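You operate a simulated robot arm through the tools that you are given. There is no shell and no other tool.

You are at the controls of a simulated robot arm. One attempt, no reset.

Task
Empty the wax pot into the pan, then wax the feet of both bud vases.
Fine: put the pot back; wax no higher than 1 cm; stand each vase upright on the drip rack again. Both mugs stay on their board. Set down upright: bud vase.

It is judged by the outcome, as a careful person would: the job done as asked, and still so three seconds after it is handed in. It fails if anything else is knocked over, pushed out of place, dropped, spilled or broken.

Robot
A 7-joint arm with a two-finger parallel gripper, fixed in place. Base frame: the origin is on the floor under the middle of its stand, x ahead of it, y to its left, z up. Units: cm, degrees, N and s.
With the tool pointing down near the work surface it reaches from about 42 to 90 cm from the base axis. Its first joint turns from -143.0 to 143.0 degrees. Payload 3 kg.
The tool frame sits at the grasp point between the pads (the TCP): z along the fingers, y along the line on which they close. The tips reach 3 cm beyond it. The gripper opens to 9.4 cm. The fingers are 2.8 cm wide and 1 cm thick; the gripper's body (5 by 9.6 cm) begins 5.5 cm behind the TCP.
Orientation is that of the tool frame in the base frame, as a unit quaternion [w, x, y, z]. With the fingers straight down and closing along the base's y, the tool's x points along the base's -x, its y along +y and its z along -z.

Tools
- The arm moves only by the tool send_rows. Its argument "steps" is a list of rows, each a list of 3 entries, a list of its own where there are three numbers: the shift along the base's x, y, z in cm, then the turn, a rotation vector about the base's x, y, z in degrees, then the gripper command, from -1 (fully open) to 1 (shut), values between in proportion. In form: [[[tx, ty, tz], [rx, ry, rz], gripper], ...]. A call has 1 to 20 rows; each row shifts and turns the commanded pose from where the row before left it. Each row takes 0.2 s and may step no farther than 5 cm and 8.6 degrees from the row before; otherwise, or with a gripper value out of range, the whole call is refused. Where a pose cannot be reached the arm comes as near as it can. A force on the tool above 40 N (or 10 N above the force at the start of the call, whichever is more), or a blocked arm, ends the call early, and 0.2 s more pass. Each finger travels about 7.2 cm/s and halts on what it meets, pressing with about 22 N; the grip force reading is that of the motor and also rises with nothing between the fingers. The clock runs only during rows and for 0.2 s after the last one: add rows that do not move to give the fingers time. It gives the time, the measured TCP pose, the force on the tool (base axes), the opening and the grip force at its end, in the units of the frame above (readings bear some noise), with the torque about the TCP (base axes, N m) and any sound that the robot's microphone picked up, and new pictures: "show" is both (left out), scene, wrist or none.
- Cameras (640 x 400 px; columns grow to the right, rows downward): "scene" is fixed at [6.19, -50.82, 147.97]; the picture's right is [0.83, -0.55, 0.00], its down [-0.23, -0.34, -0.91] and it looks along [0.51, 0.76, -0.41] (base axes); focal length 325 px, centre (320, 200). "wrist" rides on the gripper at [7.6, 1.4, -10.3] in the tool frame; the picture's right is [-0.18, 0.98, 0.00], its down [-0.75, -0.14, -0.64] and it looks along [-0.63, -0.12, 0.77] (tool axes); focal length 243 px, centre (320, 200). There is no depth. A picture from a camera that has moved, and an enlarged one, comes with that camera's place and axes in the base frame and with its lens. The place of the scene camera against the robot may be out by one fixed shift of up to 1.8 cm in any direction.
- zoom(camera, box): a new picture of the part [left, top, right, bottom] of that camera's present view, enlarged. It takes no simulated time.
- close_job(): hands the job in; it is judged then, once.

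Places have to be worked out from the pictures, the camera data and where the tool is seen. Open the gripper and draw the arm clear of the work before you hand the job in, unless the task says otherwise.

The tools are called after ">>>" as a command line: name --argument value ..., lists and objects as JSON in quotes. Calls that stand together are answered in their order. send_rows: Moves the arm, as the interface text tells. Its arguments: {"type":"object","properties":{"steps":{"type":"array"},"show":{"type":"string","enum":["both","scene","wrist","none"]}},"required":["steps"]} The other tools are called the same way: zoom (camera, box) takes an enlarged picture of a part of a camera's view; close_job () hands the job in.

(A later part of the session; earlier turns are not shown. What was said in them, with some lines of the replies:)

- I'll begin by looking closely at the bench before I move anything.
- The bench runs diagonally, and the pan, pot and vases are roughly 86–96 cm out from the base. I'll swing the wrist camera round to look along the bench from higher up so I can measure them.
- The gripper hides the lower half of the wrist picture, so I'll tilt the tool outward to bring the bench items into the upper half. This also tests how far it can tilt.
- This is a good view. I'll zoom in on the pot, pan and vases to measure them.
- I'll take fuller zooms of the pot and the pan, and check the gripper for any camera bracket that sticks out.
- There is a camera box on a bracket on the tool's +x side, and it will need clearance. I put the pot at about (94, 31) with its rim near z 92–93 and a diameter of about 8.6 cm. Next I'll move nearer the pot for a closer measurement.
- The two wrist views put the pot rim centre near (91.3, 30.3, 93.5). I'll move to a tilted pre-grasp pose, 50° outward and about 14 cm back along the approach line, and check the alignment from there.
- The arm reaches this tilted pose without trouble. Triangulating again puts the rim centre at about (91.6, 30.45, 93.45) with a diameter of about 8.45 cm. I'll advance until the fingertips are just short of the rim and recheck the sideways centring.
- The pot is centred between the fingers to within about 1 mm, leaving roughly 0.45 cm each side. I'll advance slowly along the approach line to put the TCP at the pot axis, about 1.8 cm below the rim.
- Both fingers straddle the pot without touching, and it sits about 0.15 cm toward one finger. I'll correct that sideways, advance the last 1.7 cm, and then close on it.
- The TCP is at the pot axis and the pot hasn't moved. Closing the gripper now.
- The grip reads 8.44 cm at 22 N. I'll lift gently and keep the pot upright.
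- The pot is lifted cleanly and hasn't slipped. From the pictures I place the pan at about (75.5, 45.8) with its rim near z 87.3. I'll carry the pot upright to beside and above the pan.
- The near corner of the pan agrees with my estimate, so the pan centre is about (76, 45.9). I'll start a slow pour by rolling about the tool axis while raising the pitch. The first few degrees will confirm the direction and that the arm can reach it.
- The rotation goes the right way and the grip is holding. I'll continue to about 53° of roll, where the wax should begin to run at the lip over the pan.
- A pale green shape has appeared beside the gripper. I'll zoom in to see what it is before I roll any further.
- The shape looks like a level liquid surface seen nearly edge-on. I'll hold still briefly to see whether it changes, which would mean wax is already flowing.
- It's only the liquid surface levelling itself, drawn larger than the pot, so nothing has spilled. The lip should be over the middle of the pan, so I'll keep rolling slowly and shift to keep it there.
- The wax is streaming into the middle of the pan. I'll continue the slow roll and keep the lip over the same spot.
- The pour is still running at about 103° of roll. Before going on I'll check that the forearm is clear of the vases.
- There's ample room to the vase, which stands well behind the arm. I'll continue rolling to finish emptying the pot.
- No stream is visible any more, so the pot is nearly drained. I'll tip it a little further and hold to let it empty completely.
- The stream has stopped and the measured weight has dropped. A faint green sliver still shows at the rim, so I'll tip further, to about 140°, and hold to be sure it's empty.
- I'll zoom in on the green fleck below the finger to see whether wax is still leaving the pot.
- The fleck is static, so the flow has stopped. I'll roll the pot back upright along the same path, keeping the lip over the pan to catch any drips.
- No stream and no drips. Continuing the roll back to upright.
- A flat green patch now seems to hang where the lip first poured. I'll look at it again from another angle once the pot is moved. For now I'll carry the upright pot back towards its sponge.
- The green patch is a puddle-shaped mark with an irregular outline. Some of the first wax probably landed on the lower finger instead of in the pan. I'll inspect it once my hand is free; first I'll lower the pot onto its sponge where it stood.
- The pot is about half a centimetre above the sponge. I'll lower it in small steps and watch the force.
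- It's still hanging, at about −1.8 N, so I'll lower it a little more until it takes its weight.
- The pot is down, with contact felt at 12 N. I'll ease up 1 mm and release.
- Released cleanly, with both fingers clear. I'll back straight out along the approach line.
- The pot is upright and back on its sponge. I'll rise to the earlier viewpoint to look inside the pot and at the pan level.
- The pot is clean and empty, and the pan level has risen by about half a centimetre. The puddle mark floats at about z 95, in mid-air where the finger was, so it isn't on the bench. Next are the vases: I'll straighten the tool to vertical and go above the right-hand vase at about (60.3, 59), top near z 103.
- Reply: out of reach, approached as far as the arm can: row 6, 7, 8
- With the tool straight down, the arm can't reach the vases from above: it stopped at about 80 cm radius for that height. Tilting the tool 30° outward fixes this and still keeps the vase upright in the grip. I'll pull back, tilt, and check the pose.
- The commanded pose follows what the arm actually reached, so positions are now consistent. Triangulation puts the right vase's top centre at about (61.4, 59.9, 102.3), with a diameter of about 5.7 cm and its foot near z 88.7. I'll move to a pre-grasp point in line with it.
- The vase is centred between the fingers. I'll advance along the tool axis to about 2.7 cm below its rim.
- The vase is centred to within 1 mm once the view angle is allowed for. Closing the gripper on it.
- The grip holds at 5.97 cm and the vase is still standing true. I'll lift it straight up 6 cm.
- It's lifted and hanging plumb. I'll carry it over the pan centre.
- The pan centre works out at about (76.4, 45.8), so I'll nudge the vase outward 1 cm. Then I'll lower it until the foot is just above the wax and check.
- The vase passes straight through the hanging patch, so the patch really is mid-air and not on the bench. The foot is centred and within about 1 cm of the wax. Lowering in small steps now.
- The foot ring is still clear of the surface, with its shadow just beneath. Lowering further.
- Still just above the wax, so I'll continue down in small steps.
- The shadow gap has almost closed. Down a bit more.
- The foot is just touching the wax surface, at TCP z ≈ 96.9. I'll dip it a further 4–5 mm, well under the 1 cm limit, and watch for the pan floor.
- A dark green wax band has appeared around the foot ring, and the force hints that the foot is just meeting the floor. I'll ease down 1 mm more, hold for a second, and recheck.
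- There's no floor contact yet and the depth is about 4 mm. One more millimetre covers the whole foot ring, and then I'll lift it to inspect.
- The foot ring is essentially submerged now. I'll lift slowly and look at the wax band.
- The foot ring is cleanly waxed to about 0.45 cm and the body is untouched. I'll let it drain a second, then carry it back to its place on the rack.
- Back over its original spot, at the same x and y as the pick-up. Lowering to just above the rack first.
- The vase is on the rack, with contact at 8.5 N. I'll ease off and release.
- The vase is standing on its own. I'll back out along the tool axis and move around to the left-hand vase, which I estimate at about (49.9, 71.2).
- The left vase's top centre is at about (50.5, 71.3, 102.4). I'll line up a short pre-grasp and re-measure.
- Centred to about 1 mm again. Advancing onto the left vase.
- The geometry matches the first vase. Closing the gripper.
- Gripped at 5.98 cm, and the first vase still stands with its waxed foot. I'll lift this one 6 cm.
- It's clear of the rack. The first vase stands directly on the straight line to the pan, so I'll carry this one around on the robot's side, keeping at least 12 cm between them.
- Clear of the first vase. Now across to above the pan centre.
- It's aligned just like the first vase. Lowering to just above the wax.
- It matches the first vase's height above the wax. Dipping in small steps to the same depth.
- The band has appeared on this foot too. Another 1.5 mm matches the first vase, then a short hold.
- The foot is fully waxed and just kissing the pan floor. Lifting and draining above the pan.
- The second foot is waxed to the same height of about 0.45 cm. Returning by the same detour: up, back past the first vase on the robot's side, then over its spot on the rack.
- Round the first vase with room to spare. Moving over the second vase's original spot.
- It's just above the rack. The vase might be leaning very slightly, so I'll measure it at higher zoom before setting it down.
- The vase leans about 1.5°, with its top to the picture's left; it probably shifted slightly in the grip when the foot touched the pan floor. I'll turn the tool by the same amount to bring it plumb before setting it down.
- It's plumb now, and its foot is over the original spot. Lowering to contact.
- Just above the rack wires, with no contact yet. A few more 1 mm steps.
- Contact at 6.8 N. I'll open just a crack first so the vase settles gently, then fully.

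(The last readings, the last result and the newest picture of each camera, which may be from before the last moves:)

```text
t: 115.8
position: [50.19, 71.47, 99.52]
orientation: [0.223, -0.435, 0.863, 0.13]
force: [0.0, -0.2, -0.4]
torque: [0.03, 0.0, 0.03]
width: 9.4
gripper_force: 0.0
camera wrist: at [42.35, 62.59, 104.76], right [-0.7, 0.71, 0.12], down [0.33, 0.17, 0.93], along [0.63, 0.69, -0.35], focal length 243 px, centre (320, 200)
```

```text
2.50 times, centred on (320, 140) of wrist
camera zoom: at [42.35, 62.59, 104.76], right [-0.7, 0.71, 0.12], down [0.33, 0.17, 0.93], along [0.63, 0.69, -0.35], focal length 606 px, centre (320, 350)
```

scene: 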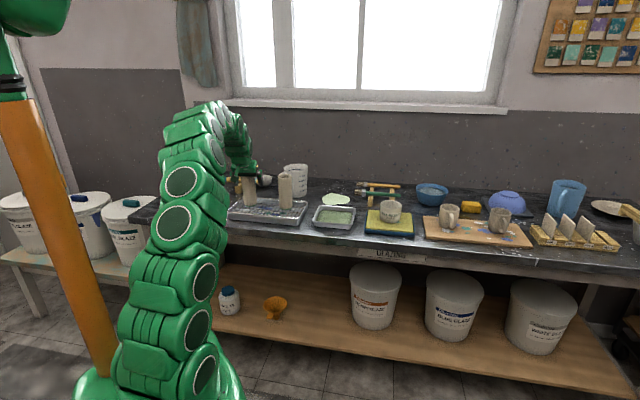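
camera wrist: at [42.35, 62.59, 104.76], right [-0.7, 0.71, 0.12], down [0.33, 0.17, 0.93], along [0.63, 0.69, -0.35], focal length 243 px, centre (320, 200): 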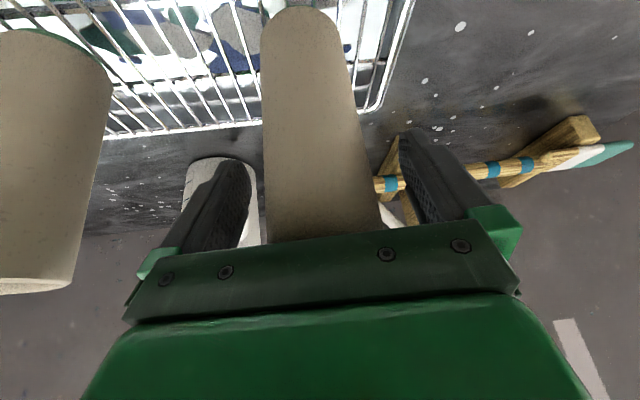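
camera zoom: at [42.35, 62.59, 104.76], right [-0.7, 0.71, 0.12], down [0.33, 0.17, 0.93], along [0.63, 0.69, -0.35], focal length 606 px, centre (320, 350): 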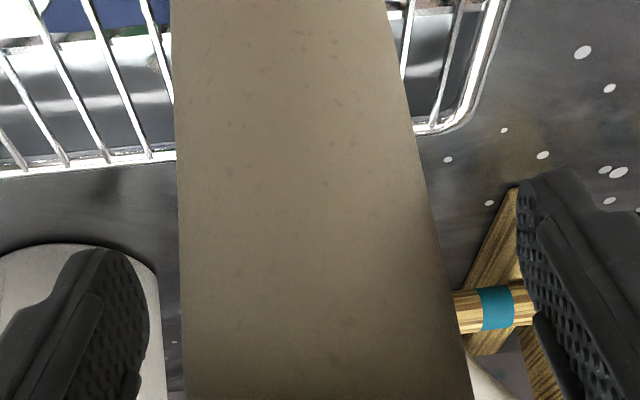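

Both vases stand upright on the rack with waxed feet. I'll back out along the tool axis and draw the arm clear.

>>> send_rows --steps '[[[-0.14, -0.21, 0.43], [0, 0, 0], -1], [[-0.27, -0.42, 0.87], [0, 0, 0], -1], [[-0.27, -0.42, 0.87], [0, 0, 0], -1], [[-0.41, -0.63, 1.3], [0, 0, 0], -1], [[-0.41, -0.63, 1.3], [0, 0, 0], -1], [[-0.54, -0.84, 1.74], [0, 0, 0], -1], [[-0.8, -1.2, 2.2], [0, 0, 0], -1], [[-1, -2, 2.5], [0, 0, 0], -1], [[-0.5, -3, 2.5], [0, 0, 0], -1], [[0, -3.5, 2], [0, 0, -2], -1], [[0, -3.5, 2], [0, 0, -2], -1], [[0, -3.5, 1], [0, 0, -2], -1], [[0, -3.5, 0], [0, 0, -2], -1], [[0, 0, 0], [0, 0, 0], -1]]' --show "both"

>>> zoom --camera "scene" --box '[210, 165, 306, 225]'

>>> zoom --camera "scene" --box '[300, 160, 460, 260]'

>>> zoom --camera "scene" --box '[410, 160, 640, 290]'

```text
t: 118.8
position: [46.12, 47.94, 118.23]
orientation: [0.232, -0.375, 0.89, 0.115]
force: [-0.2, 0.6, 0.1]
torque: [0.04, -0.02, 0.01]
width: 9.41
gripper_force: 0.0
camera wrist: at [36.95, 40.37, 123.34], right [-0.59, 0.8, 0.12], down [0.35, 0.12, 0.93], along [0.72, 0.59, -0.35], focal length 243 px, centre (320, 200)
```

scene: 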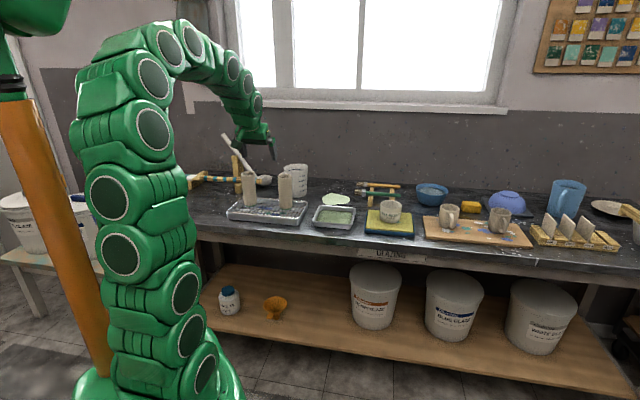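
wrist: 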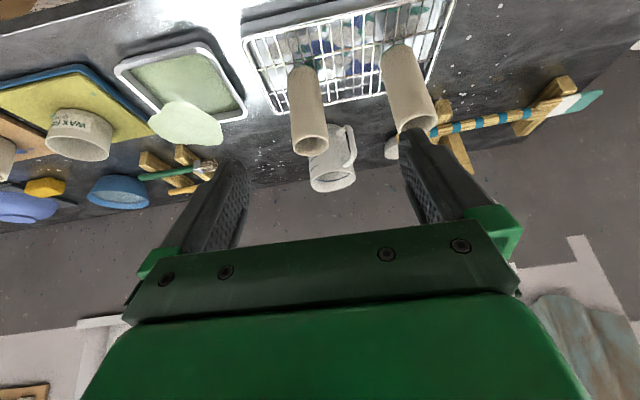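

```text
6.67 times, centred on (258, 195) of scene
camera zoom: at [6.19, -50.82, 147.97], right [0.83, -0.55, 0.0], down [-0.23, -0.34, -0.91], along [0.51, 0.76, -0.41], focal length 2169 px, centre (733, 233)
```

zoom: 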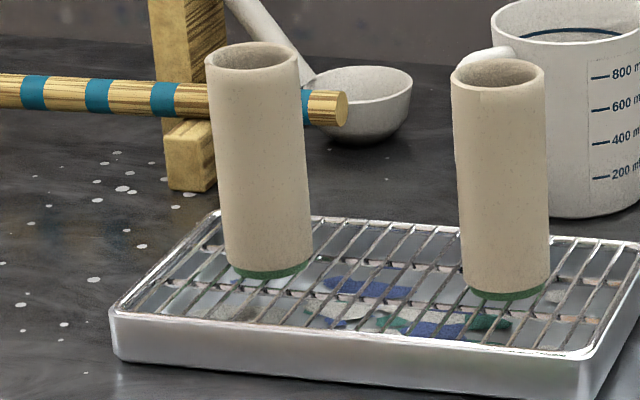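

```text
4.00 times, centred on (380, 210) of scene
camera zoom: at [6.19, -50.82, 147.97], right [0.83, -0.55, 0.0], down [-0.23, -0.34, -0.91], along [0.51, 0.76, -0.41], focal length 1302 px, centre (80, 160)
```

zoom: 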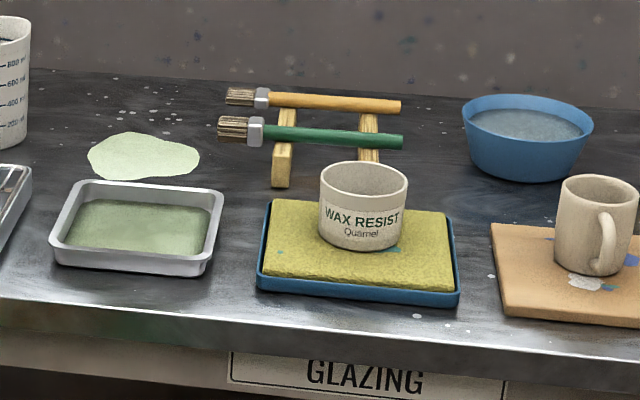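

```text
2.78 times, centred on (525, 225) of scene
camera zoom: at [6.19, -50.82, 147.97], right [0.83, -0.55, 0.0], down [-0.23, -0.34, -0.91], along [0.51, 0.76, -0.41], focal length 905 px, centre (-250, 130)
```

zoom: 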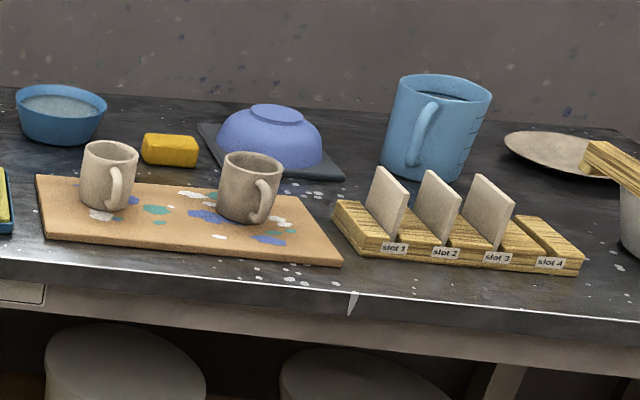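

Final check: the pot is empty, upright and back on its sponge. Both vases stand upright on the rack with about 0.45 cm of wax on their feet, and the mugs and everything else are where they were. The one blemish is the small puddle mark from the first moment of the pour, when some wax seems to have caught the lower finger; it hangs in mid-air and I have no way to remove it. The gripper is open and clear, so I'm handing in.

>>> close_job

```text
The job is handed in.
```

The job is handed in, but a little wax was spilled during the pour, and the brief counts any spill as a failure.

- **Spill:** When the pour started, some wax seems to have landed on the lower finger of the gripper instead of in the pan. It shows as a pale green puddle mark about 10 cm across, hanging in mid-air above the pan rather than lying on the bench. The rest of the wax streamed into the middle of the pan. I rolled the pot while the finger was under its lip, and I should have spotted that beforehand. I had no way to clean the mark up.
- **Wax pot:** It is emptied into the pan, and the inside looked clean. It stands upright on its sponge where it was.
- **Bud vases:** Both feet are waxed to about 0.45 cm, under the 1 cm limit, with no wax showing higher up. Both stand upright on the drip rack at their original spots. The second vase leaned about 1.5° in the grip after its dip, so I straightened it before setting it down.
- **Everything else:** The mugs are still on their board and nothing else looks moved. The gripper is open and the arm is clear of the bench.
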